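You operate a simulated robot arm through the tools that you are given. There is no shell and no other tool.

You are at the controls of a simulated robot arm. One attempt, no reset.

## Task
Press the white clear button two times. Then open the top drawer of the black cabinet, take the blue tube from the black cabinet top and put it on the top of the tall grey stand and shut the drawer again. Then fetch the orange marker and set it on the press bench top. Then put the orange holed block on top of the brown carton with a blue band. Then take the slim grey block and put it on top of the green block on the packing bench top. Then open the bottom drawer of the dark grey cabinet, put the grey pad in the inside of the bottom drawer of the dark grey cabinet and shut the drawer again. Do these in the order given.
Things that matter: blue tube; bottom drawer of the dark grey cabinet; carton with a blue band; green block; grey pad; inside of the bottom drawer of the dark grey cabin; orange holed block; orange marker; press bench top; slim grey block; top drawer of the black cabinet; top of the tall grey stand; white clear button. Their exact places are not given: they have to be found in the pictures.

Only the result counts: the job must be done as asked and must still hold three seconds after the hand-in. Knocking over, shifting, dropping, spilling or breaking anything else fails it.

## Robot
A 7-joint arm with a two-finger parallel gripper on a trunk, on a base that drives. Base frame: it is fixed to the floor where the robot stands at the start and does not move with it; the origin is under the middle of the robot, x ahead of it, y to its left, z up; the surface under the hand at the start is at about z = 870. Readings come in mm, degrees, newtons and seconds.
With the tool pointing down near the work surface it reaches from about 300 to 720 mm from the robot's upright axis, wherever it stands. Its first joint turns from -166.0 to 166.0 degrees. Places, roughly: blue tube (14x3x3 cm) [1600, 1000, 800]; bottom drawer of the dark grey cabinet [-2000, -6200, 300]; carton with a blue band (8x10x6 cm) [1600, -4900, 900]; green block (6x6x4 cm) [-1800, -5600, 900]; grey pad (29x19x4 cm) [-2400, -6400, 1500]; inside of the bottom drawer of the dark grey cabin [-2100, -6200, 200]; orange holed block (6x6x4 cm) [1200, -5000, 900]; orange marker (4x3x2 cm) [3400, -2600, 900]; press bench top [1500, -5600, 900]; slim grey block (5x3x7 cm) [-2200, -5300, 900]; top drawer of the black cabinet [1800, 1000, 600]; top of the tall grey stand [-1500, 1600, 800]; white clear button [500, -200, 900]. Payload 3.43 kg.
The tool frame sits at the grasp point between the pads (the TCP): z along the fingers, y along the line on which they close. The tips reach 34 mm beyond it. The gripper opens to 128 mm. The fingers are 24 mm wide and 12 mm thick; the gripper's body (48 by 130 mm) begins 96 mm behind the TCP.
Orientation is told as [roll, pitch, yaw] about the base's x, y, z axes, in that order, counted from this pose: with the fingers straight down and closing along the base's y, the tool's x points along the base's -x, its y along +y and its z along -z.

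## Interface
- The arm moves only by the tool move_arm. Its argument "deltas" is a list of rows, each an object (a shift or turn left out is 0, a gripper value left out holds the last) with "delta_pos": the shift along the tool's x, y, z in mm, a list of three; "dr": the turn, a rotation vector about the tool's x, y, z in degrees, a list of three; "hand": the finger opening in mm, from 0 to 128. In form: [{"delta_pos": [dx, dy, dz], "dr": [rx, ry, rz], "hand": hand}, ...]. A call has 1 to 20 rows; each row shifts and turns the commanded pose from where the row before left it, along the tool's axes as they then stand. A row lasts 0.2 s, in which the tool goes at most 50 mm and 8.6 degrees; a call with a longer step from one row to the next is refused whole, and so is a gripper value outside its range. A pose out of reach is approached as far as the arm can. The call stops where the force on the tool passes 40 N (or 10 N more than at its start, if that is more) or the arm is blocked; 0.2 s more then pass. The fingers move at their own pace (about 108 mm/s each) and stop on an object; they squeeze with about 22 N. The grip force told is the motor's: it shows also when the fingers shut on nothing. Time passes only in rows, and 0.2 s behind the last, so rows that do not move let the fingers close. The reply holds the time, the measured pose of the TCP, the force on the tool along the base axes, the opening and the grip force, in the units named above and with some noise, with the torque about the TCP (base axes, N m) and any sound that the robot's microphone picked up.
- Cameras (640 x 400 px; columns grow to the right, rows downward): "scene" is now at [-3.6, 87.6, 1475.2]; the picture's right is [-0.57, -0.82, 0.00], its down [-0.46, 0.32, -0.82] and it looks along [0.68, -0.47, -0.57] (base axes); focal length 271 px, centre (320, 200). "wrist" rides on the gripper at [76, -11, -160] in the tool frame; the picture's right is [0.15, 0.99, 0.00], its down [-0.88, 0.13, -0.46] and it looks along [-0.45, 0.07, 0.89] (tool axes); focal length 234 px, centre (320, 200).
- grab_frame(camera): a new picture of that camera. No time passes.
- slide_trunk(by): slides the trunk up (or, below 0, down) by that many mm; the arm and the scene camera ride with it, the base frame stays. It gives what a move gives, with no picture.
- base_move(legs): drives the robot by 1 to 6 legs, each [ahead, left, turn to the left] in mm, mm and degrees, along the robot's own axes; the way and the turn of a leg run together, so that a leg with both is an arc; at most 1500 mm and 180 degrees a leg. The arm and the cameras ride along, it lands a little off, and it stops where it bumps. It gives what a move gives.
- aim_head(pan, tilt): turns the head with the scene camera to pan (to the left, within 86 degrees either way) and tilt (down, from -29 to 69), counted from straight ahead of the robot. It gives what a move gives.
- locate(camera, pixels): for up to 12 pixels [column, row] of the newest picture of that camera ("zoom" is the newest enlarged one), the place [x, y, z] in the base frame of the surface seen there, good to about 3 mm, but the place of the scene camera against the robot may be out by one fixed shift of up to 18 mm in any direction. No time passes.
- zoom(camera, box): a new picture of the part [left, top, right, bottom] of that camera's present view, enlarged. No time passes.
- hand_in(): hands the job in; it is judged then, once.

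Leave the gripper open and the arm clear of the work at the hand-in unless told otherwise.

The tools are called after ">>>" as a command line: name --argument value ..., lists and objects as JSON in quotes. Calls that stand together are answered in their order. move_arm: Moves the arm, as the interface text tells. Its arguments: {"type":"object","properties":{"deltas":{"type":"array","items":{"type":"object","properties":{"delta_pos":{"type":"array","items":{"type":"number"}},"dr":{"type":"array","items":{"type":"number"}},"hand":{"type":"number"}}}}},"required":["deltas"]} The other tools are called the same way: slide_trunk (by) slides the trunk up or down; base_move (legs) drives the base; aim_head (pan, tilt) turns the head that bears the scene camera; grab_frame (camera) takes a picture; locate (camera, pixels) gives the place of the surface under pixels of a picture; zoom (camera, box) takes an enlarged picture of a part of a camera's view; hand_in () hands the job in.

At the start:

```text
time_s: 0.0
tool_pos: [395.4, -150.9, 1186.2]
ee_rot: [0.0, 0.1, 0.0]
force: [-0.5, 0.3, 0.1]
ft_torque: [0.02, -0.01, 0.01]
gripper_width: 127.9
gripper_force: 0.1
trunk travel left (down, up): [-175.0, 149.0]
robot x, y, heading: [-0.6, 0.0, 0.0]
head pan, tilt: [-35.0, 34.4]
```

scene: 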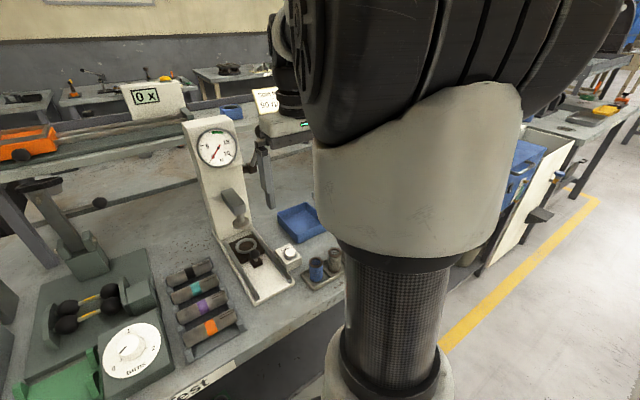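
wrist: 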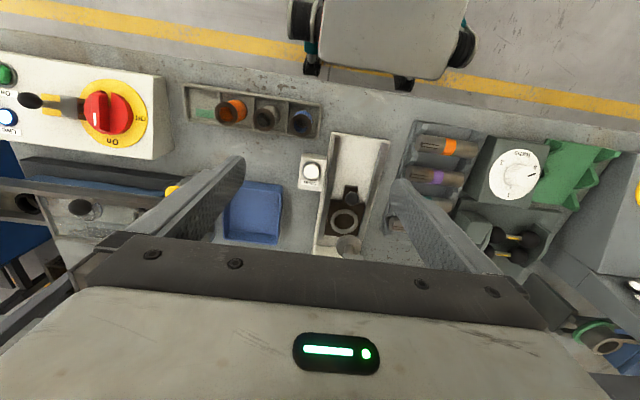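

I see a small white button box near (289,252) in the scene picture and near (312,172) in the wrist picture. I'll zoom on both to read its label and then locate it.

>>> zoom --camera "wrist" --box '[270, 130, 370, 200]'

>>> zoom --camera "scene" --box '[240, 210, 340, 280]'

>>> locate --camera "wrist" --pixels '[[312, 171], [304, 160], [322, 160], [311, 184], [340, 160], [250, 210], [270, 112]]'

>>> locate --camera "scene" --pixels '[[289, 251], [283, 262], [299, 215], [215, 147], [240, 222]]'

```text
5.71 times, centred on (320, 165) of wrist
```

zoom: 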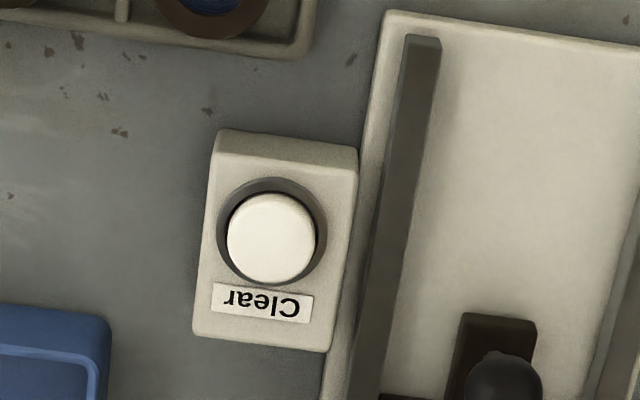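

```text
5.71 times, centred on (290, 245) of scene
```

zoom: 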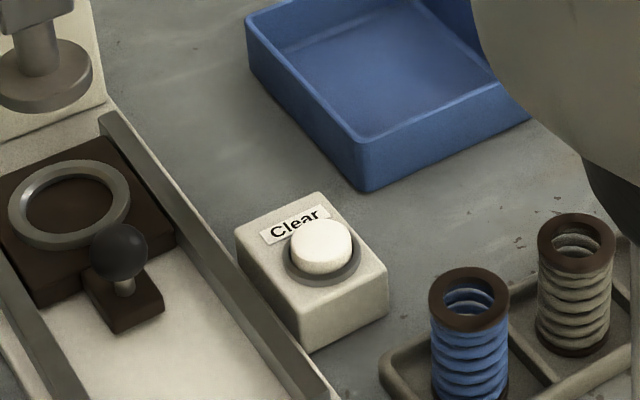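

```text
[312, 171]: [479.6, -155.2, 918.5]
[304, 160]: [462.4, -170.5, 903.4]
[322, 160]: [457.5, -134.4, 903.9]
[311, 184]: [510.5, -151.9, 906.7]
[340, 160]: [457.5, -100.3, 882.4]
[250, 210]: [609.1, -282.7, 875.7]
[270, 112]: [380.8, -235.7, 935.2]
```

```text
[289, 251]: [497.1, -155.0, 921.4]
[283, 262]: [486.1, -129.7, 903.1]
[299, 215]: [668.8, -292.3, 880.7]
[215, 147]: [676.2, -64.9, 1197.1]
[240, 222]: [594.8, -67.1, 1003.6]
```

The label reads "Clear", and the wrist camera puts the button top at about [480, -155, 918]. I'll close the fingers, move above it at a safe height, and look again.

>>> move_arm --deltas '[{"delta_pos": [-42, -2, 0], "hand": 0}, {"delta_pos": [-42, -2, 0]}, {"delta_pos": [0, 0, 40]}, {"delta_pos": [0, 0, 40]}, {"delta_pos": [0, 0, 40]}, {"delta_pos": [0, 0, 20]}, {}]'

>>> grab_frame --camera "wrist"

>>> grab_frame --camera "scene"

```text
time_s: 1.6
tool_pos: [480.1, -156.7, 1046.0]
ee_rot: [0.0, 0.1, -0.1]
force: [-0.2, -0.2, 0.8]
ft_torque: [0.02, 0.0, 0.02]
gripper_width: 0.0
gripper_force: 22.7
trunk travel left (down, up): [-175.0, 149.0]
robot x, y, heading: [-0.0, 0.4, -0.1]
head pan, tilt: [-35.0, 34.4]
```

```text
taken
```

wrist: 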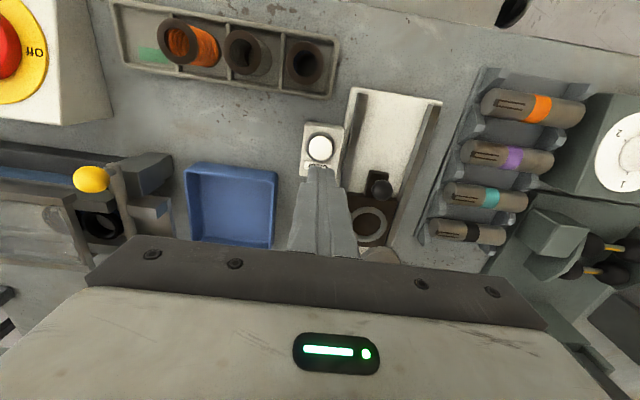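

```text
taken
```

scene: 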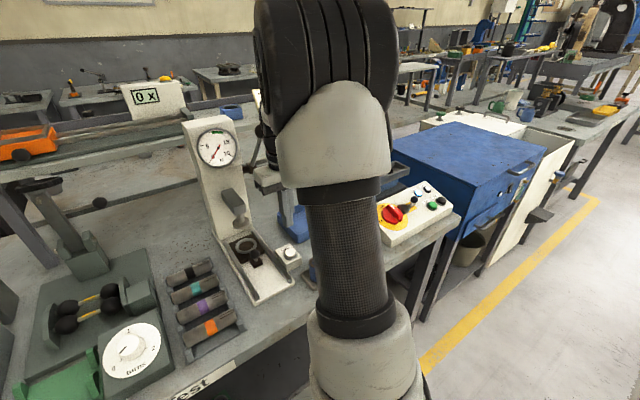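

The fingers are now above the button. I'll locate the button again from nearer, at pixel (320,148), with a few neighbouring points.

>>> locate --camera "wrist" --pixels '[[320, 148], [313, 148], [327, 148], [320, 138], [320, 157], [308, 128], [340, 128], [370, 250]]'

>>> zoom --camera "wrist" --box '[270, 100, 370, 170]'

```text
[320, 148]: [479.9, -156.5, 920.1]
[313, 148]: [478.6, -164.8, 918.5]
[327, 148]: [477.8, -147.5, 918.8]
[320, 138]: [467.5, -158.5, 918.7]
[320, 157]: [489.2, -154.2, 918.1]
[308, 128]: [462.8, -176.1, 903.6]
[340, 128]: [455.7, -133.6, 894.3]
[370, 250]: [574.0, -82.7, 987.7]
```

```text
5.71 times, centred on (320, 135) of wrist
```

zoom: 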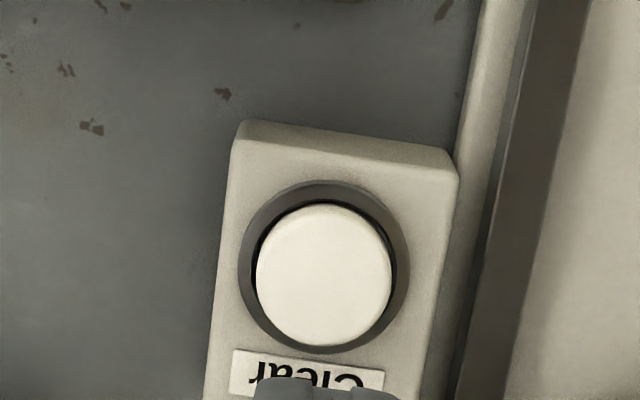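

Button centre is about (479, -156), top at z≈919, so the tips touch it at TCP z≈953. I'll come down to about 960, then take small steps and watch force and sound.

>>> move_arm --deltas '[{"delta_pos": [1, 0, 40]}, {"delta_pos": [0, 0, 40]}, {"delta_pos": [0, 0, 6]}, {}, {"delta_pos": [0, 0, 2]}, {"delta_pos": [0, 0, 2]}, {"delta_pos": [0, 0, 2]}, {"delta_pos": [0, 0, 2]}]'

```text
time_s: 3.4
tool_pos: [479.5, -156.1, 952.5]
ee_rot: [-0.1, 0.0, 0.0]
force: [0.7, -1.2, -0.2]
ft_torque: [-0.02, -0.01, 0.0]
gripper_width: 0.0
gripper_force: 22.1
trunk travel left (down, up): [-175.0, 149.0]
robot x, y, heading: [0.6, -1.6, -0.0]
head pan, tilt: [-35.0, 34.4]
```

No contact yet at z=952.5. I'll step down in 1 mm rows until there is force or a click.

>>> move_arm --deltas '[{"delta_pos": [0, 0, 1]}, {"delta_pos": [0, 0, 1]}, {"delta_pos": [0, 0, 1]}, {"delta_pos": [0, 0, 1]}]'

```text
time_s: 4.4
tool_pos: [477.2, -155.3, 948.0]
ee_rot: [0.0, 0.0, 0.0]
force: [1.1, 1.1, 1.8]
ft_torque: [0.01, -0.02, 0.01]
gripper_width: 0.0
gripper_force: 21.9
trunk travel left (down, up): [-175.0, 149.0]
robot x, y, heading: [1.9, 0.2, -0.0]
head pan, tilt: [-35.0, 34.4]
heard: click
```

I heard a click at z≈948, so that is the first press. I'll lift off fully.

>>> move_arm --deltas '[{"delta_pos": [0, 0, -5]}, {"delta_pos": [0, 0, -10]}, {"delta_pos": [0, 0, -5]}, {}]'

>>> zoom --camera "wrist" --box '[220, 50, 420, 190]'

>>> grab_frame --camera "scene"

```text
time_s: 5.4
tool_pos: [477.1, -155.4, 969.5]
ee_rot: [0.0, 0.0, 0.1]
force: [0.2, 0.3, 0.6]
ft_torque: [-0.02, 0.05, 0.01]
gripper_width: 0.0
gripper_force: 22.2
trunk travel left (down, up): [-175.0, 149.0]
robot x, y, heading: [-1.7, -1.5, 0.1]
head pan, tilt: [-35.0, 34.4]
```

```text
2.86 times, centred on (320, 120) of wrist
```

zoom: 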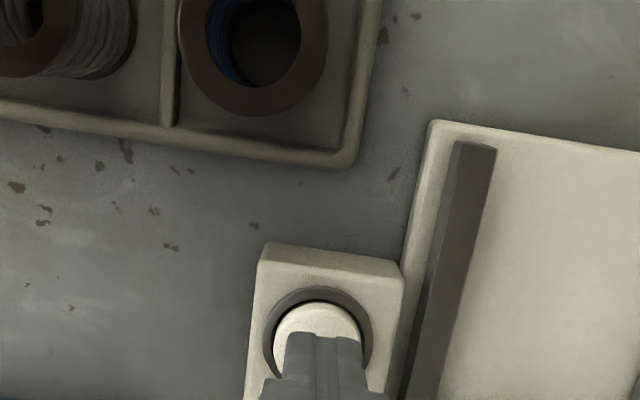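

```text
taken
```

scene: 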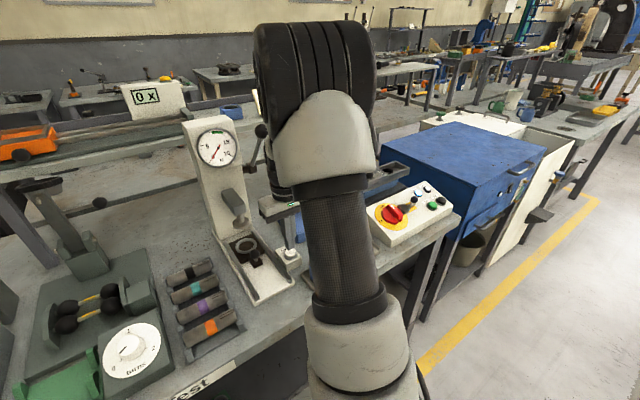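

The button has sprung back up and releasing made no click. Now the second press: down to z≈948 the same way.

>>> move_arm --deltas '[{"delta_pos": [0, 0, 8]}, {"delta_pos": [0, 0, 6]}, {"delta_pos": [0, 0, 2]}, {"delta_pos": [0, 0, 2]}, {"delta_pos": [0, 0, 1]}, {"delta_pos": [0, 0, 1]}]'

```text
time_s: 6.8
tool_pos: [477.7, -156.4, 949.3]
ee_rot: [0.0, 0.0, 0.0]
force: [0.0, -0.5, 1.7]
ft_torque: [-0.01, 0.03, 0.02]
gripper_width: 0.3
gripper_force: 21.6
trunk travel left (down, up): [-175.0, 149.0]
robot x, y, heading: [1.5, -0.1, 0.3]
head pan, tilt: [-35.0, 34.4]
heard: click
```

Second click heard. I'll lift clear and open the gripper, then look around for the black cabinet at about [1700, 1000].

>>> move_arm --deltas '[{"delta_pos": [0, 0, -10]}, {"delta_pos": [0, 0, -40]}, {"delta_pos": [0, 0, -50]}, {"delta_pos": [0, 0, -50]}, {"delta_pos": [0, 0, -50]}, {"delta_pos": [0, 0, -50]}, {"delta_pos": [50, 0, 0], "hand": 100}, {"delta_pos": [50, 0, 0]}, {"delta_pos": [20, 0, 0]}, {}]'

>>> aim_head --pan 35 --tilt 25

>>> grab_frame --camera "scene"

```text
time_s: 9.0
tool_pos: [360.9, -155.2, 1198.0]
ee_rot: [0.0, 0.0, 0.0]
force: [0.4, -0.3, -0.3]
ft_torque: [0.01, 0.02, 0.01]
gripper_width: 99.9
gripper_force: 0.0
trunk travel left (down, up): [-175.0, 149.0]
robot x, y, heading: [0.4, -1.4, 0.1]
head pan, tilt: [-35.0, 34.4]
```

```text
time_s: 10.4
tool_pos: [359.8, -156.5, 1197.8]
ee_rot: [0.0, 0.0, 0.0]
force: [0.8, 0.7, -0.2]
ft_torque: [0.0, -0.03, 0.02]
gripper_width: 99.8
gripper_force: 0.0
trunk travel left (down, up): [-175.0, 149.0]
robot x, y, heading: [0.9, -3.0, -0.2]
head pan, tilt: [35.0, 25.0]
```

```text
taken
```

scene: 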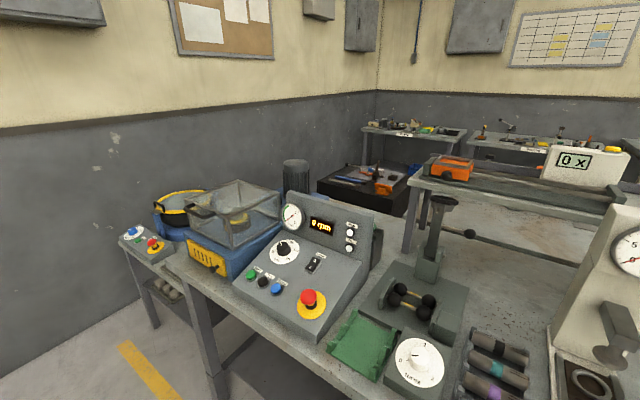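

A dark low cabinet with items on top is visible near (365,185), beyond the bench. I'll zoom and locate.

>>> zoom --camera "scene" --box '[300, 100, 480, 220]'

>>> locate --camera "scene" --pixels '[[370, 190], [330, 180], [400, 175], [345, 180], [380, 205], [420, 240], [450, 190], [230, 250], [150, 260], [296, 175]]'

>>> aim_head --pan 80 --tilt 25

>>> grab_frame --camera "scene"

```text
3.33 times, centred on (390, 160) of scene
```

zoom: 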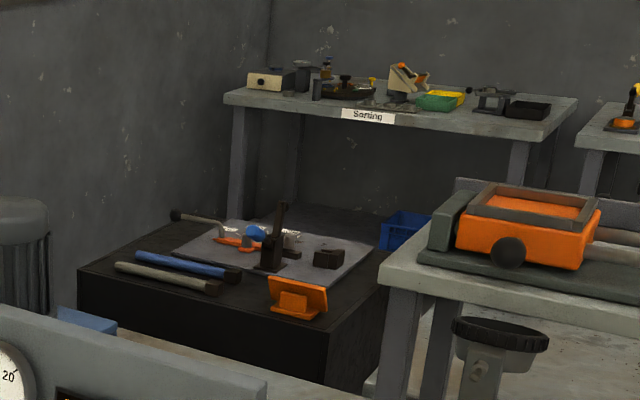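

```text
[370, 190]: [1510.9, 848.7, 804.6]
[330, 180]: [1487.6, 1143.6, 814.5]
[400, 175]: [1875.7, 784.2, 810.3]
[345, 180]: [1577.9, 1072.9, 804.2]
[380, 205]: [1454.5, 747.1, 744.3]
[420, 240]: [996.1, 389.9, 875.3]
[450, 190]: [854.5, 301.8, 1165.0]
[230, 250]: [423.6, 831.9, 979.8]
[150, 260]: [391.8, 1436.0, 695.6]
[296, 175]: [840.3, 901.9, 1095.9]
```

```text
time_s: 11.5
tool_pos: [359.9, -155.6, 1198.2]
ee_rot: [0.0, 0.0, 0.0]
force: [0.4, 0.5, 0.7]
ft_torque: [0.0, 0.02, -0.03]
gripper_width: 99.9
gripper_force: 0.1
trunk travel left (down, up): [-175.0, 149.0]
robot x, y, heading: [2.2, -1.6, 0.1]
head pan, tilt: [80.0, 25.0]
```

```text
taken
```

scene: 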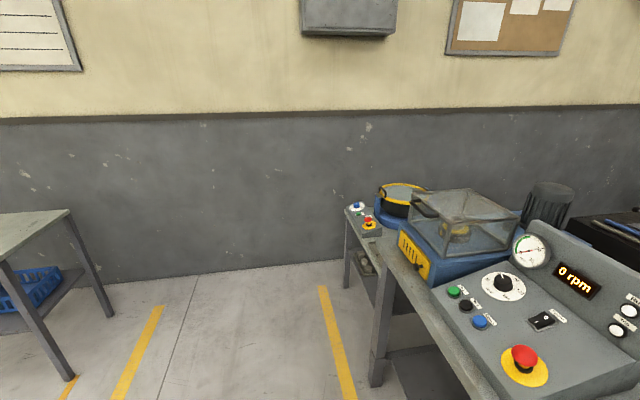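

The blue tube lies on the black cabinet (zoom ≈(190,265)), top at z≈805, cabinet roughly x 1440-1900, y 700-1200. I need a free way there, so I'll look around: right side first and then the floor.

>>> aim_head --pan -80 --tilt 25

>>> grab_frame --camera "scene"

>>> aim_head --pan 86 --tilt 55

>>> grab_frame --camera "scene"

```text
time_s: 14.0
tool_pos: [359.7, -156.8, 1198.8]
ee_rot: [0.0, 0.1, 0.0]
force: [0.4, -0.3, -0.6]
ft_torque: [-0.03, 0.02, -0.01]
gripper_width: 99.9
gripper_force: 0.1
trunk travel left (down, up): [-175.0, 149.0]
robot x, y, heading: [-1.2, 1.5, 0.1]
head pan, tilt: [-80.0, 25.0]
```

```text
taken
```

scene: 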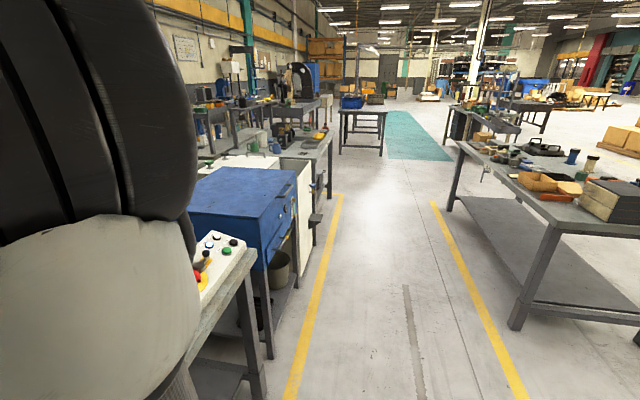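

```text
time_s: 16.5
tool_pos: [359.6, -155.7, 1198.3]
ee_rot: [0.1, 0.0, 0.0]
force: [0.1, 0.0, 0.3]
ft_torque: [0.01, 0.01, -0.02]
gripper_width: 99.9
gripper_force: 0.1
trunk travel left (down, up): [-175.0, 149.0]
robot x, y, heading: [0.6, 0.4, -0.0]
head pan, tilt: [85.9, 55.0]
```

```text
taken
```

scene: 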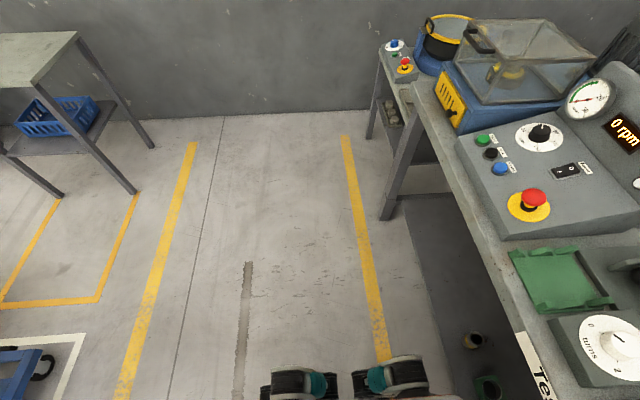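

The robot stands in an aisle that runs along y between yellow lines. I'll locate floor and furniture points in this view to map it.

>>> locate --camera "scene" --pixels '[[380, 350], [345, 140], [125, 370], [190, 150], [410, 100], [440, 200], [75, 40], [130, 190], [150, 145], [60, 195], [375, 130], [300, 375]]'

>>> aim_head --pan -86 --tilt 55

>>> grab_frame --camera "scene"

```text
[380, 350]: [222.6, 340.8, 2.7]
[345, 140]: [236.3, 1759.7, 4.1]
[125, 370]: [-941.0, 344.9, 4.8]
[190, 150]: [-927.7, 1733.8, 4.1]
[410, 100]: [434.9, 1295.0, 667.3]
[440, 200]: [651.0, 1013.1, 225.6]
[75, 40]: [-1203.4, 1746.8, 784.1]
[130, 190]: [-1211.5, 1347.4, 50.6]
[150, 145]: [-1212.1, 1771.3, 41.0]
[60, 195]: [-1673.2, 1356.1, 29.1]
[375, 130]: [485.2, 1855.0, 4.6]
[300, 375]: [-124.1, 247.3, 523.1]
```

```text
time_s: 19.1
tool_pos: [360.4, -155.8, 1198.6]
ee_rot: [0.0, 0.1, 0.0]
force: [-0.6, -0.6, 1.0]
ft_torque: [0.01, 0.0, 0.01]
gripper_width: 100.0
gripper_force: 0.0
trunk travel left (down, up): [-175.0, 149.0]
robot x, y, heading: [1.6, 2.3, 0.3]
head pan, tilt: [-85.9, 55.0]
```

```text
taken
```

scene: 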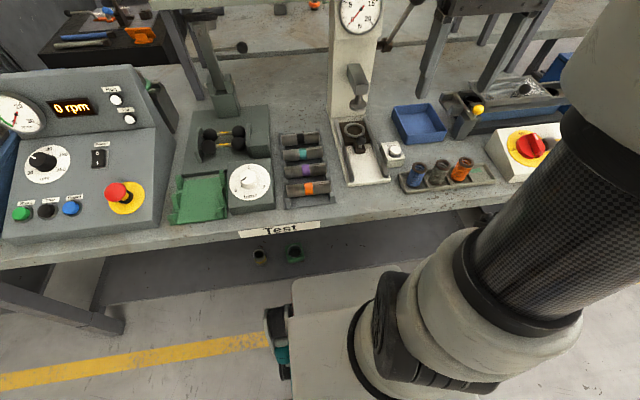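

That picture looks as if it was taken mid-turn. I'll grab again.

>>> grab_frame --camera "scene"

```text
taken
```

scene: 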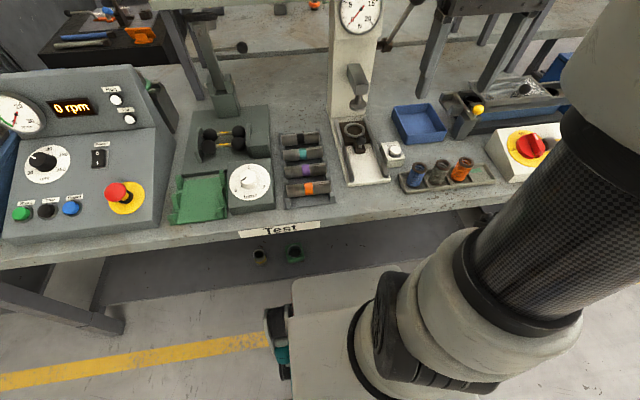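

>>> aim_head --pan -80 --tilt 50

>>> grab_frame --camera "scene"

```text
time_s: 19.8
tool_pos: [360.0, -156.0, 1197.8]
ee_rot: [0.0, 0.2, 0.0]
force: [-0.4, 0.5, -0.1]
ft_torque: [-0.02, 0.03, 0.02]
gripper_width: 99.8
gripper_force: 0.0
trunk travel left (down, up): [-175.0, 149.0]
robot x, y, heading: [2.5, -1.0, 0.0]
head pan, tilt: [-80.0, 50.0]
```

```text
taken
```

scene: 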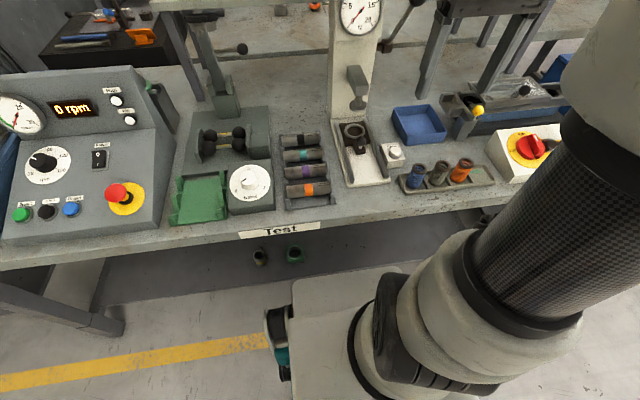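

The picture doesn't fit a pan of -80. I'll locate known points to see what this view is.

>>> locate --camera "scene" --pixels '[[393, 152], [280, 230], [124, 195], [130, 345], [450, 350], [100, 38], [70, 40], [520, 145]]'

>>> aim_head --pan -80 --tilt 25

>>> grab_frame --camera "scene"

```text
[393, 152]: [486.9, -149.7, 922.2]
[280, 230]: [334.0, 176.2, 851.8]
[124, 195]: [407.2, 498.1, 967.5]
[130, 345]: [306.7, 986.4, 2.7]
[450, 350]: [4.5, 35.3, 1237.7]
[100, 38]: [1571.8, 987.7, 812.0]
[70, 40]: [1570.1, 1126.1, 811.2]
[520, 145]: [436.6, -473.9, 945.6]
```

```text
time_s: 20.7
tool_pos: [361.4, -156.6, 1197.9]
ee_rot: [-0.1, 0.0, 0.0]
force: [0.5, -0.9, 0.0]
ft_torque: [-0.01, 0.01, -0.05]
gripper_width: 100.1
gripper_force: 0.0
trunk travel left (down, up): [-175.0, 149.0]
robot x, y, heading: [-2.1, -4.5, 0.0]
head pan, tilt: [-80.0, 25.0]
```

```text
taken
```

scene: 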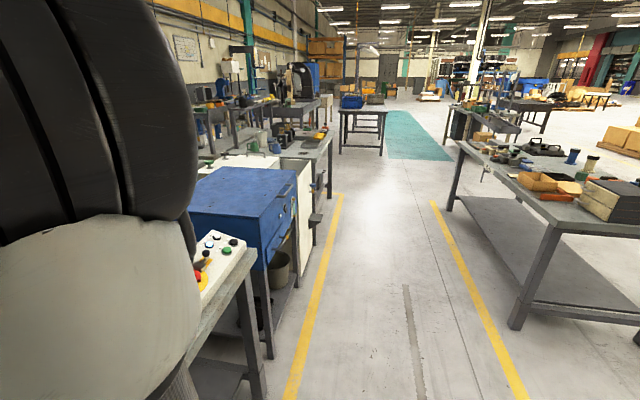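

The steep view was a shifted viewpoint, but locate stays consistent with it. I'll raise the trunk for a better overview and look at the region around the black cabinet.

>>> slide_trunk --by 149

>>> aim_head --pan 30 --tilt 20

>>> grab_frame --camera "scene"

>>> aim_head --pan -10 --tilt 20

>>> grab_frame --camera "scene"

>>> aim_head --pan -50 --tilt 20

>>> grab_frame --camera "scene"

```text
time_s: 22.4
tool_pos: [360.2, -156.7, 1347.3]
ee_rot: [0.0, 0.0, 0.0]
force: [0.7, -0.6, 0.4]
ft_torque: [0.02, 0.0, -0.01]
gripper_width: 100.0
gripper_force: 0.1
trunk travel left (down, up): [-324.0, 0.0]
robot x, y, heading: [-0.4, -3.5, 0.2]
head pan, tilt: [-80.0, 25.0]
```

```text
time_s: 24.3
tool_pos: [361.4, -156.3, 1347.6]
ee_rot: [0.0, 0.0, 0.1]
force: [-1.0, 1.1, 0.3]
ft_torque: [0.01, -0.01, -0.01]
gripper_width: 100.1
gripper_force: 0.0
trunk travel left (down, up): [-324.0, 0.0]
robot x, y, heading: [1.7, 0.8, -0.2]
head pan, tilt: [30.0, 20.0]
```

```text
taken
```

scene: 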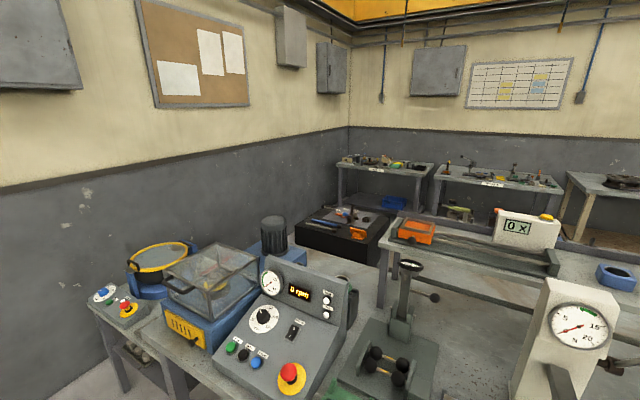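

```text
time_s: 25.4
tool_pos: [360.0, -155.2, 1347.6]
ee_rot: [0.0, 0.0, 0.0]
force: [0.0, 0.4, -0.7]
ft_torque: [0.03, -0.02, 0.03]
gripper_width: 100.1
gripper_force: 0.1
trunk travel left (down, up): [-324.0, 0.0]
robot x, y, heading: [0.8, -1.5, -0.1]
head pan, tilt: [-10.0, 20.0]
```

```text
taken
```

scene: 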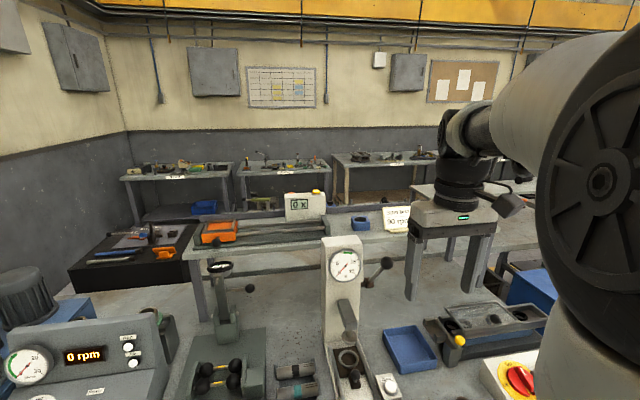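

```text
time_s: 26.4
tool_pos: [360.2, -156.1, 1348.1]
ee_rot: [0.0, 0.0, 0.0]
force: [-1.2, -0.2, 0.3]
ft_torque: [-0.02, 0.01, 0.03]
gripper_width: 100.0
gripper_force: 0.0
trunk travel left (down, up): [-324.0, 0.0]
robot x, y, heading: [-3.3, -1.9, 0.1]
head pan, tilt: [-50.0, 20.0]
```

```text
taken
```

scene: 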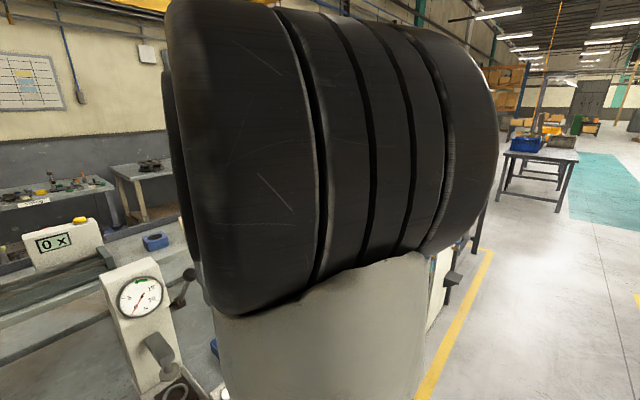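

The black cabinet's visible faces (toward -x and -y) look plain, so its drawers may face +x. I need a way round. First I'll check the robot's own footprint with the wrist camera and look down the aisle to the right once more from this height.

>>> grab_frame --camera "wrist"

>>> aim_head --pan -80 --tilt 15

>>> zoom --camera "scene" --box '[180, 20, 540, 245]'

```text
taken
```

wrist: 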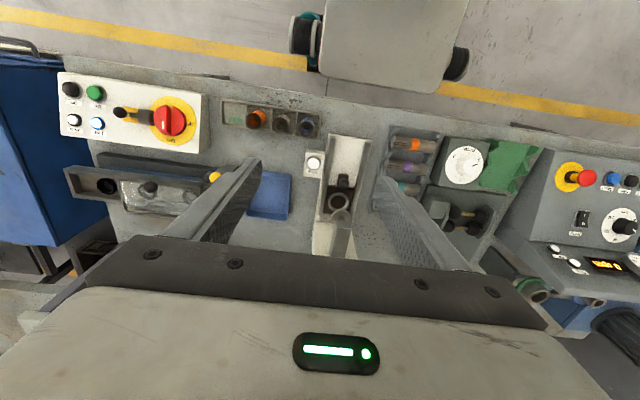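

```text
time_s: 27.4
tool_pos: [361.3, -156.0, 1346.5]
ee_rot: [0.0, 0.0, 0.0]
force: [0.4, 1.1, 0.2]
ft_torque: [0.01, 0.01, 0.0]
gripper_width: 100.0
gripper_force: 0.1
trunk travel left (down, up): [-324.0, 0.0]
robot x, y, heading: [3.5, 0.0, -0.1]
head pan, tilt: [-80.0, 15.0]
```

```text
1.78 times, centred on (360, 132) of scene
```

zoom: 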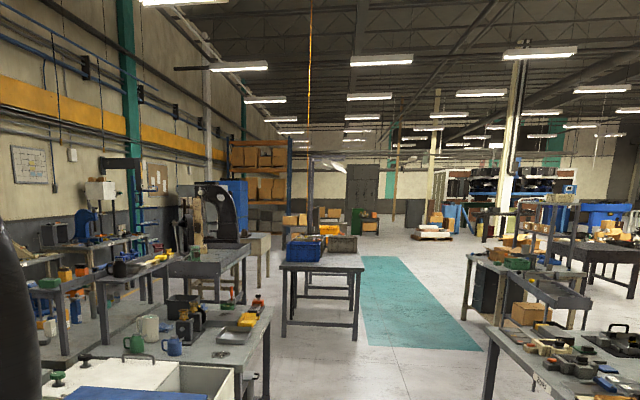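

>>> locate --camera "wrist" --pixels '[[302, 40], [460, 62], [380, 80], [330, 60], [300, 60], [385, 40]]'

>>> locate --camera "zoom" --pixels '[[320, 262], [285, 335], [355, 340], [265, 385], [200, 265], [235, 290], [100, 290], [60, 345], [370, 340], [480, 350], [490, 360], [240, 320]]'

```text
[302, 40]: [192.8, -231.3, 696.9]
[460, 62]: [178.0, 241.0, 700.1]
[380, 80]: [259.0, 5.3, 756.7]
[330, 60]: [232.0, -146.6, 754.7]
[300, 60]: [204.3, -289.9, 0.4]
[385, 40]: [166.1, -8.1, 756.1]
```

```text
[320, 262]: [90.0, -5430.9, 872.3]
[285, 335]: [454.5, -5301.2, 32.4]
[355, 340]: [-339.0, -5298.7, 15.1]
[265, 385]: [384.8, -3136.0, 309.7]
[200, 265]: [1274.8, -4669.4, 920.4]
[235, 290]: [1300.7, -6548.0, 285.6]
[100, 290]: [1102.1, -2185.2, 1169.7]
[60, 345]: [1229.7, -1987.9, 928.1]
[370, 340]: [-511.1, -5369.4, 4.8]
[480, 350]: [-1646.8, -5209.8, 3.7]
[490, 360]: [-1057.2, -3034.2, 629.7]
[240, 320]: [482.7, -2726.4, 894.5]
```

The robot's body is about ±260 mm wide. The aisle is clear between x≈-940 and 230, and there seems to be a gap between benches at y≈-3200 to -4600. I'll back off 300 mm, turn right to face -y, and drive down the aisle to look.

>>> base_move --legs '[[-330, 0, 0], [0, 0, -90], [1400, 0, 0]]'

>>> aim_head --pan 30 --tilt 20

>>> grab_frame --camera "scene"

```text
time_s: 40.1
tool_pos: [-416.0, -1771.1, 1348.3]
ee_rot: [0.0, 0.0, -86.2]
force: [0.0, 0.5, -0.1]
ft_torque: [0.04, 0.03, -0.01]
gripper_width: 99.8
gripper_force: 0.2
trunk travel left (down, up): [-324.0, 0.0]
robot x, y, heading: [-285.4, -1400.0, -86.4]
head pan, tilt: [-80.0, 15.0]
```

```text
time_s: 42.0
tool_pos: [-416.1, -1769.6, 1346.7]
ee_rot: [0.0, 0.0, -86.2]
force: [0.1, 0.5, 0.0]
ft_torque: [0.03, 0.01, 0.04]
gripper_width: 99.9
gripper_force: 0.1
trunk travel left (down, up): [-324.0, 0.0]
robot x, y, heading: [-286.7, -1400.3, -86.2]
head pan, tilt: [30.0, 20.0]
```

```text
taken
```

scene: 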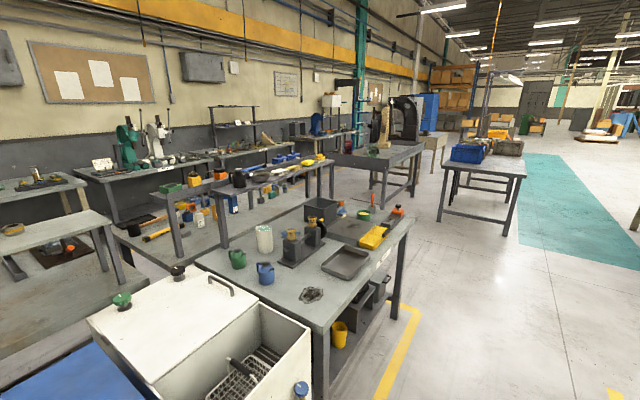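

Past this bench's end (y≈-3100) there is an open cross-aisle before the press bench. I'll correct the heading, drive to y≈-3850, and turn left to face +x.

>>> base_move --legs '[[0, 0, -3.6], [1250, 0, 0], [1200, 0, 0], [0, 0, 90]]'

>>> aim_head --pan 10 --tilt 20

>>> grab_frame --camera "scene"

>>> aim_head --pan -50 --tilt 20

>>> grab_frame --camera "scene"

>>> aim_head --pan 50 --tilt 20

>>> grab_frame --camera "scene"

```text
time_s: 58.3
tool_pos: [119.1, -4009.3, 1348.6]
ee_rot: [0.0, 0.0, -0.1]
force: [-0.1, -0.3, -0.6]
ft_torque: [-0.01, 0.0, 0.02]
gripper_width: 99.8
gripper_force: 0.0
trunk travel left (down, up): [-324.0, 0.0]
robot x, y, heading: [-240.3, -3851.7, -0.3]
head pan, tilt: [30.0, 20.0]
```

```text
time_s: 59.1
tool_pos: [118.9, -4008.9, 1348.1]
ee_rot: [-0.1, 0.0, 0.0]
force: [-0.5, 0.2, -0.4]
ft_torque: [0.02, -0.01, -0.03]
gripper_width: 100.0
gripper_force: 0.0
trunk travel left (down, up): [-324.0, 0.0]
robot x, y, heading: [-240.5, -3848.5, -0.3]
head pan, tilt: [10.0, 20.0]
```

```text
taken
```

scene: 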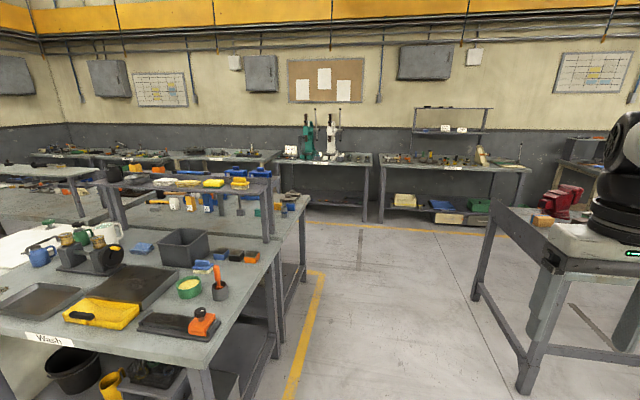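

```text
time_s: 60.4
tool_pos: [118.9, -4010.8, 1347.0]
ee_rot: [0.1, -0.1, 0.0]
force: [-0.1, 0.3, 0.5]
ft_torque: [-0.01, 0.01, -0.01]
gripper_width: 100.2
gripper_force: 0.0
trunk travel left (down, up): [-324.0, 0.0]
robot x, y, heading: [-242.6, -3853.6, -0.2]
head pan, tilt: [-50.0, 20.0]
```

```text
taken
```

scene: 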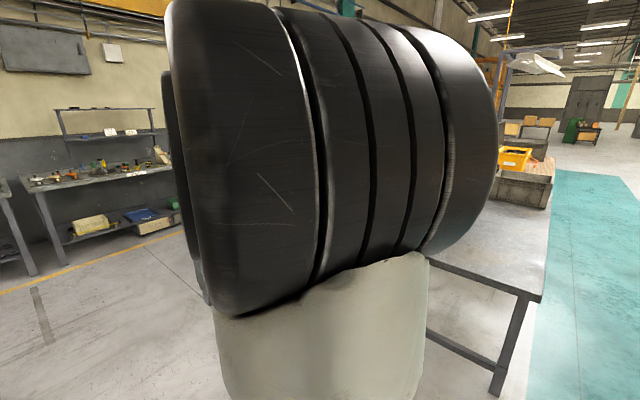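

```text
time_s: 62.2
tool_pos: [118.3, -4010.8, 1347.9]
ee_rot: [0.0, 0.0, -0.1]
force: [0.7, 0.9, 0.8]
ft_torque: [0.0, 0.04, 0.01]
gripper_width: 99.9
gripper_force: 0.0
trunk travel left (down, up): [-324.0, 0.0]
robot x, y, heading: [-241.4, -3849.5, 0.1]
head pan, tilt: [50.0, 20.0]
```

```text
taken
```

scene: 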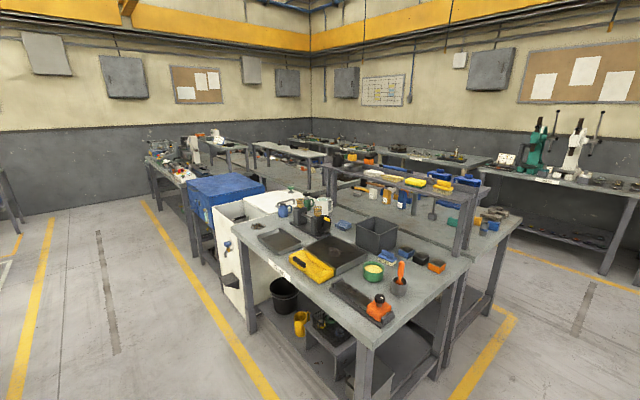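

A wide cross-aisle leads to a second aisle in front of the far wall benches. I'll look ahead again and locate points.

>>> aim_head --pan 10 --tilt 20

>>> grab_frame --camera "scene"

>>> locate --camera "scene" --pixels '[[310, 285], [290, 200], [300, 290], [280, 355], [360, 225], [365, 218], [380, 222], [470, 230], [475, 300], [500, 210], [545, 218], [520, 390]]'

>>> zoom --camera "scene" --box '[260, 100, 420, 200]'

```text
time_s: 63.3
tool_pos: [118.3, -4009.0, 1348.1]
ee_rot: [0.0, 0.1, -0.1]
force: [0.7, 0.4, 0.1]
ft_torque: [-0.01, 0.02, -0.02]
gripper_width: 100.0
gripper_force: 0.1
trunk travel left (down, up): [-324.0, 0.0]
robot x, y, heading: [-241.2, -3851.8, -0.2]
head pan, tilt: [10.0, 20.0]
```

```text
taken
```

scene: 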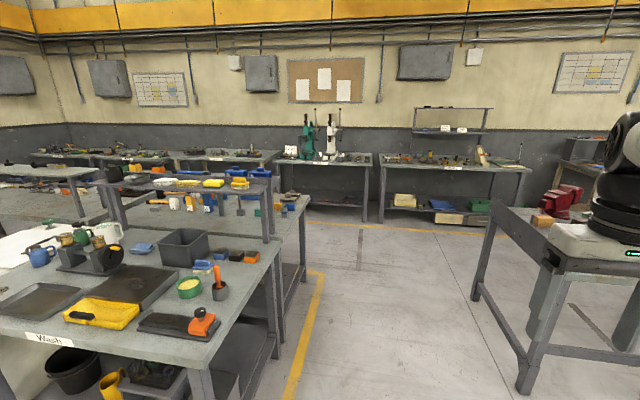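

```text
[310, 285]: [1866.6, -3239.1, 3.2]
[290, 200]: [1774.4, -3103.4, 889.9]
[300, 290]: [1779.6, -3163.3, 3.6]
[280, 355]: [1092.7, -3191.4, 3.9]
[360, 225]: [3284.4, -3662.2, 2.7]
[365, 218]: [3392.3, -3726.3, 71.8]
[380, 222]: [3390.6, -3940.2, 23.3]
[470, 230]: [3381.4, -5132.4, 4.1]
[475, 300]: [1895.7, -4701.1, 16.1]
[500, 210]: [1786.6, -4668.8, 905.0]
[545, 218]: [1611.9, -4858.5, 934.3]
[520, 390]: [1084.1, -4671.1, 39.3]
```

```text
4.00 times, centred on (340, 150) of scene
```

zoom: 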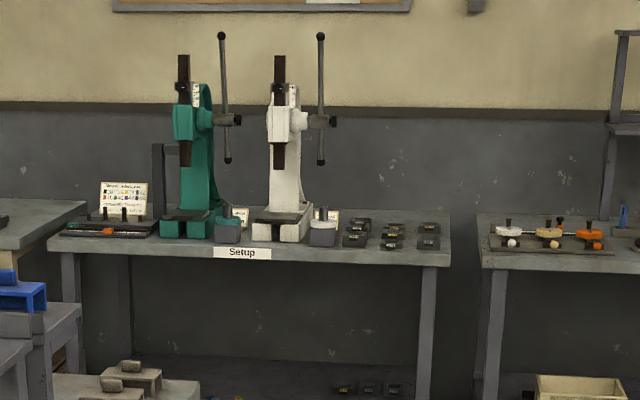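

The second aisle runs between x≈1870 and x≈3280. I'll drive to about (2560, -3850) and turn left to face +y.

>>> base_move --legs '[[1400, 0, 0], [1400, 0, 0], [0, 0, 90]]'

>>> aim_head --pan 10 --tilt 20

>>> grab_frame --camera "scene"

```text
time_s: 80.9
tool_pos: [2778.6, -3590.6, 1347.2]
ee_rot: [0.0, 0.0, 85.9]
force: [-1.2, 0.6, -0.6]
ft_torque: [0.01, 0.01, -0.02]
gripper_width: 99.9
gripper_force: 0.1
trunk travel left (down, up): [-324.0, 0.0]
robot x, y, heading: [2596.3, -3938.0, 86.1]
head pan, tilt: [10.0, 20.0]
```

```text
time_s: 81.5
tool_pos: [2778.4, -3591.8, 1347.9]
ee_rot: [0.0, 0.1, 85.9]
force: [-0.4, 0.0, 0.4]
ft_torque: [-0.01, 0.02, 0.03]
gripper_width: 100.1
gripper_force: 0.1
trunk travel left (down, up): [-324.0, 0.0]
robot x, y, heading: [2595.5, -3938.4, 85.8]
head pan, tilt: [10.0, 20.0]
```

```text
taken
```

scene: 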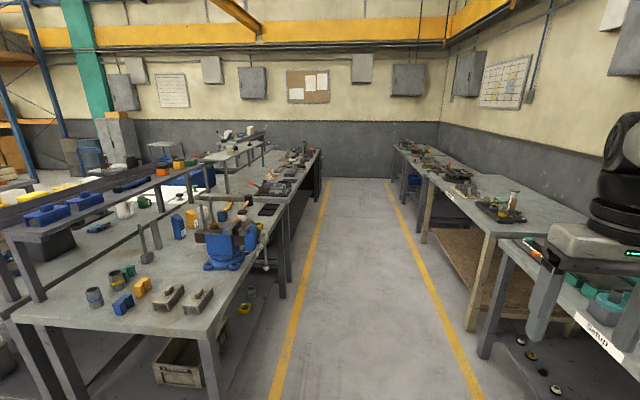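

The aisle to +y is open up to the far wall. I'll locate its boundaries and zoom at the far left end where the black cabinet should be.

>>> locate --camera "scene" --pixels '[[280, 370], [330, 190], [465, 360], [390, 190], [225, 325], [320, 155], [480, 350], [430, 235], [405, 195], [318, 205], [250, 255], [360, 185]]'

>>> zoom --camera "scene" --box '[240, 120, 440, 245]'

```text
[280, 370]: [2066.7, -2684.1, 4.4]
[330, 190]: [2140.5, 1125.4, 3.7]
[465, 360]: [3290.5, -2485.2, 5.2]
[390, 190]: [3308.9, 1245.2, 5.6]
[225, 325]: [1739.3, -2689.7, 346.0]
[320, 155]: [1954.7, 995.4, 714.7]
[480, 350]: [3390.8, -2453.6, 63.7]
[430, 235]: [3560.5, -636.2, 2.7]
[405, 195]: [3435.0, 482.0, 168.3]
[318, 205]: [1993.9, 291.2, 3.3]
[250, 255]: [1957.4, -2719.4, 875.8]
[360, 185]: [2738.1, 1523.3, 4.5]
```

```text
3.20 times, centred on (340, 182) of scene
```

zoom: 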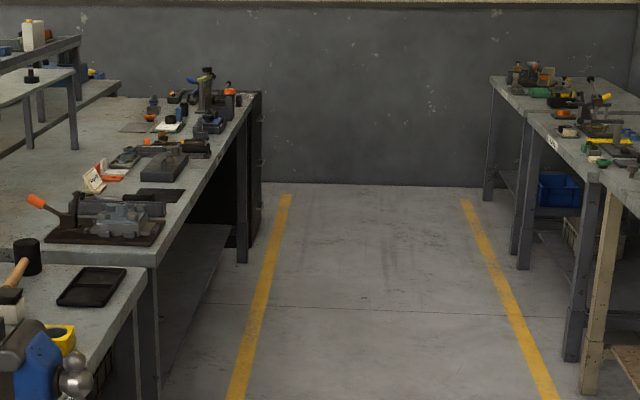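

Aisle lines are at x≈2100 and x≈3300, and the black cabinet's +x face is at x≈1955. I'll straighten the heading and drive up +y to about y≈900.

>>> base_move --legs '[[0, 0, 4], [1500, 0, 0], [1500, 0, 0]]'

>>> aim_head --pan 30 --tilt 20

>>> grab_frame --camera "scene"

```text
time_s: 96.5
tool_pos: [2869.1, -553.8, 1347.2]
ee_rot: [0.0, 0.1, 86.4]
force: [-1.6, 0.7, -0.3]
ft_torque: [0.03, 0.0, 0.0]
gripper_width: 99.9
gripper_force: 0.0
trunk travel left (down, up): [-324.0, 0.0]
robot x, y, heading: [2689.5, -900.5, 86.5]
head pan, tilt: [10.0, 20.0]
```

```text
time_s: 97.4
tool_pos: [2869.3, -555.4, 1347.3]
ee_rot: [0.0, 0.0, 86.2]
force: [0.1, 0.2, -0.2]
ft_torque: [-0.01, -0.01, -0.01]
gripper_width: 99.9
gripper_force: 0.0
trunk travel left (down, up): [-324.0, 0.0]
robot x, y, heading: [2692.5, -904.4, 86.2]
head pan, tilt: [30.0, 20.0]
```

```text
taken
```

scene: 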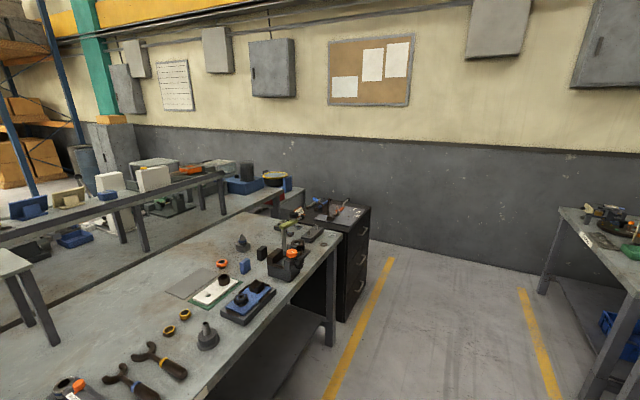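

The black cabinet's three drawers face +x with bow handles near (362,230). I'll drive on to y≈900 and turn left to face -x.

>>> base_move --legs '[[0, 0, 3.5], [1450, 0, 0], [350, 0, 0], [0, 0, 91]]'

>>> aim_head --pan 0 --tilt 40

>>> grab_frame --camera "scene"

>>> grab_frame --camera "wrist"

```text
time_s: 111.2
tool_pos: [2404.1, 1099.3, 1347.0]
ee_rot: [-0.1, 0.0, 179.7]
force: [0.0, -0.1, -0.7]
ft_torque: [0.0, 0.05, -0.01]
gripper_width: 100.0
gripper_force: 0.0
trunk travel left (down, up): [-324.0, 0.0]
robot x, y, heading: [2762.1, 940.2, 179.8]
head pan, tilt: [30.0, 20.0]
```

```text
time_s: 112.1
tool_pos: [2404.0, 1099.6, 1347.0]
ee_rot: [0.0, 0.0, 179.7]
force: [0.2, -1.4, 0.5]
ft_torque: [-0.03, 0.0, -0.02]
gripper_width: 99.9
gripper_force: 0.0
trunk travel left (down, up): [-324.0, 0.0]
robot x, y, heading: [2762.1, 941.0, 179.5]
head pan, tilt: [0.0, 40.0]
```

```text
taken
```

scene: 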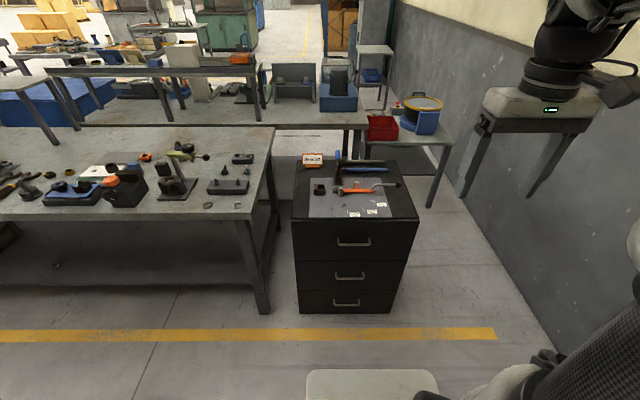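

```text
taken
```

wrist: 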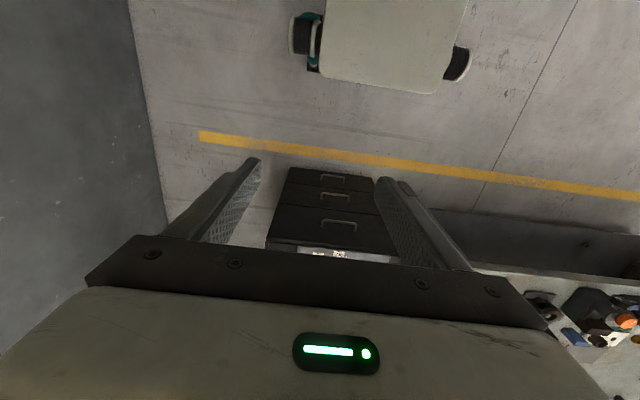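

The cabinet is straight ahead: handles at (354,241), (350,276), (346,302); the blue tube on top near (365,166). I'll zoom and locate.

>>> zoom --camera "scene" --box '[280, 140, 440, 260]'

>>> locate --camera "scene" --pixels '[[354, 244], [338, 240], [371, 240], [350, 278], [346, 303], [292, 218], [420, 218], [365, 166], [360, 190], [315, 190], [300, 165], [410, 175]]'

```text
3.33 times, centred on (360, 200) of scene
```

zoom: 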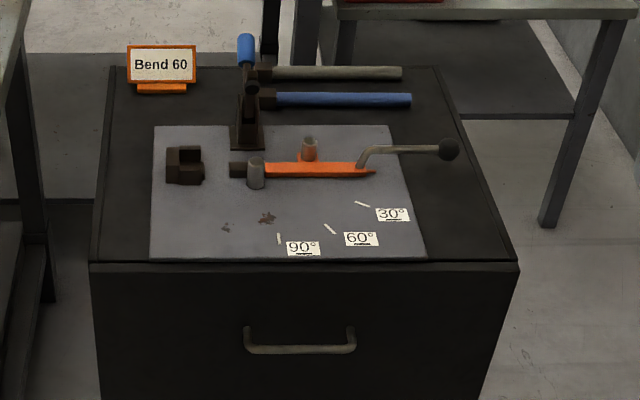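

```text
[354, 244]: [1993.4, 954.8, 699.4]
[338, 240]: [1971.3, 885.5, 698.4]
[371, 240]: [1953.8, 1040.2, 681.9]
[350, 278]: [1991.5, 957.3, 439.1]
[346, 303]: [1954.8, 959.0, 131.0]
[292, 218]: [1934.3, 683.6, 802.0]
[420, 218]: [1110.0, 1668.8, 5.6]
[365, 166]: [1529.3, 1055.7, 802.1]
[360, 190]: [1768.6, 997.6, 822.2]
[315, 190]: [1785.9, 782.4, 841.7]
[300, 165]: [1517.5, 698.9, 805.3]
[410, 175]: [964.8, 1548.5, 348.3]
```

It is a bending station with a blue tube and a grey tube lying at the back of the cabinet top (x≈1530). That is too far to reach from the front with the drawer open, so I'd reach it from the side near the wall. I'll locate the tube ends, cabinet corners and the free floor beside it.

>>> locate --camera "zoom" --pixels '[[285, 99], [345, 99], [405, 100], [267, 98], [335, 73], [400, 72], [265, 73], [515, 262], [440, 70], [448, 150], [302, 349], [92, 262]]'

>>> locate --camera "scene" --pixels '[[480, 230], [520, 290], [560, 340], [460, 190], [420, 200], [490, 333], [410, 300], [420, 260], [432, 205], [455, 145], [500, 200], [395, 312]]'

```text
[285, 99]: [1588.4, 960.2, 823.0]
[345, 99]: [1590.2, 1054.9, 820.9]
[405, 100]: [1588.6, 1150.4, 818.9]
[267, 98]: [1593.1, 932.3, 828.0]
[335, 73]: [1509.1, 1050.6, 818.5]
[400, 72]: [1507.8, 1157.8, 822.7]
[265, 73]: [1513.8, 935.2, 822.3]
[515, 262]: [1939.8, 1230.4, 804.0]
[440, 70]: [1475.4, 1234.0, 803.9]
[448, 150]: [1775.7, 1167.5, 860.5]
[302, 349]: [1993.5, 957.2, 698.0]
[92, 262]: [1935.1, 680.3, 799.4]
```

```text
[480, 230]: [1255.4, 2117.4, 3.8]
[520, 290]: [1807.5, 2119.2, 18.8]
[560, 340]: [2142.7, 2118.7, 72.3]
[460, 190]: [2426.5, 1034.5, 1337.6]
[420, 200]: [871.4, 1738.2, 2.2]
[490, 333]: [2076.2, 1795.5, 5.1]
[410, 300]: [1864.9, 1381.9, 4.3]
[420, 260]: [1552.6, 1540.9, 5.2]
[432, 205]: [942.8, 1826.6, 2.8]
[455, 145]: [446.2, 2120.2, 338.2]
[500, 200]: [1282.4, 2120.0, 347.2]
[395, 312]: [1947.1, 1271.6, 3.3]
```

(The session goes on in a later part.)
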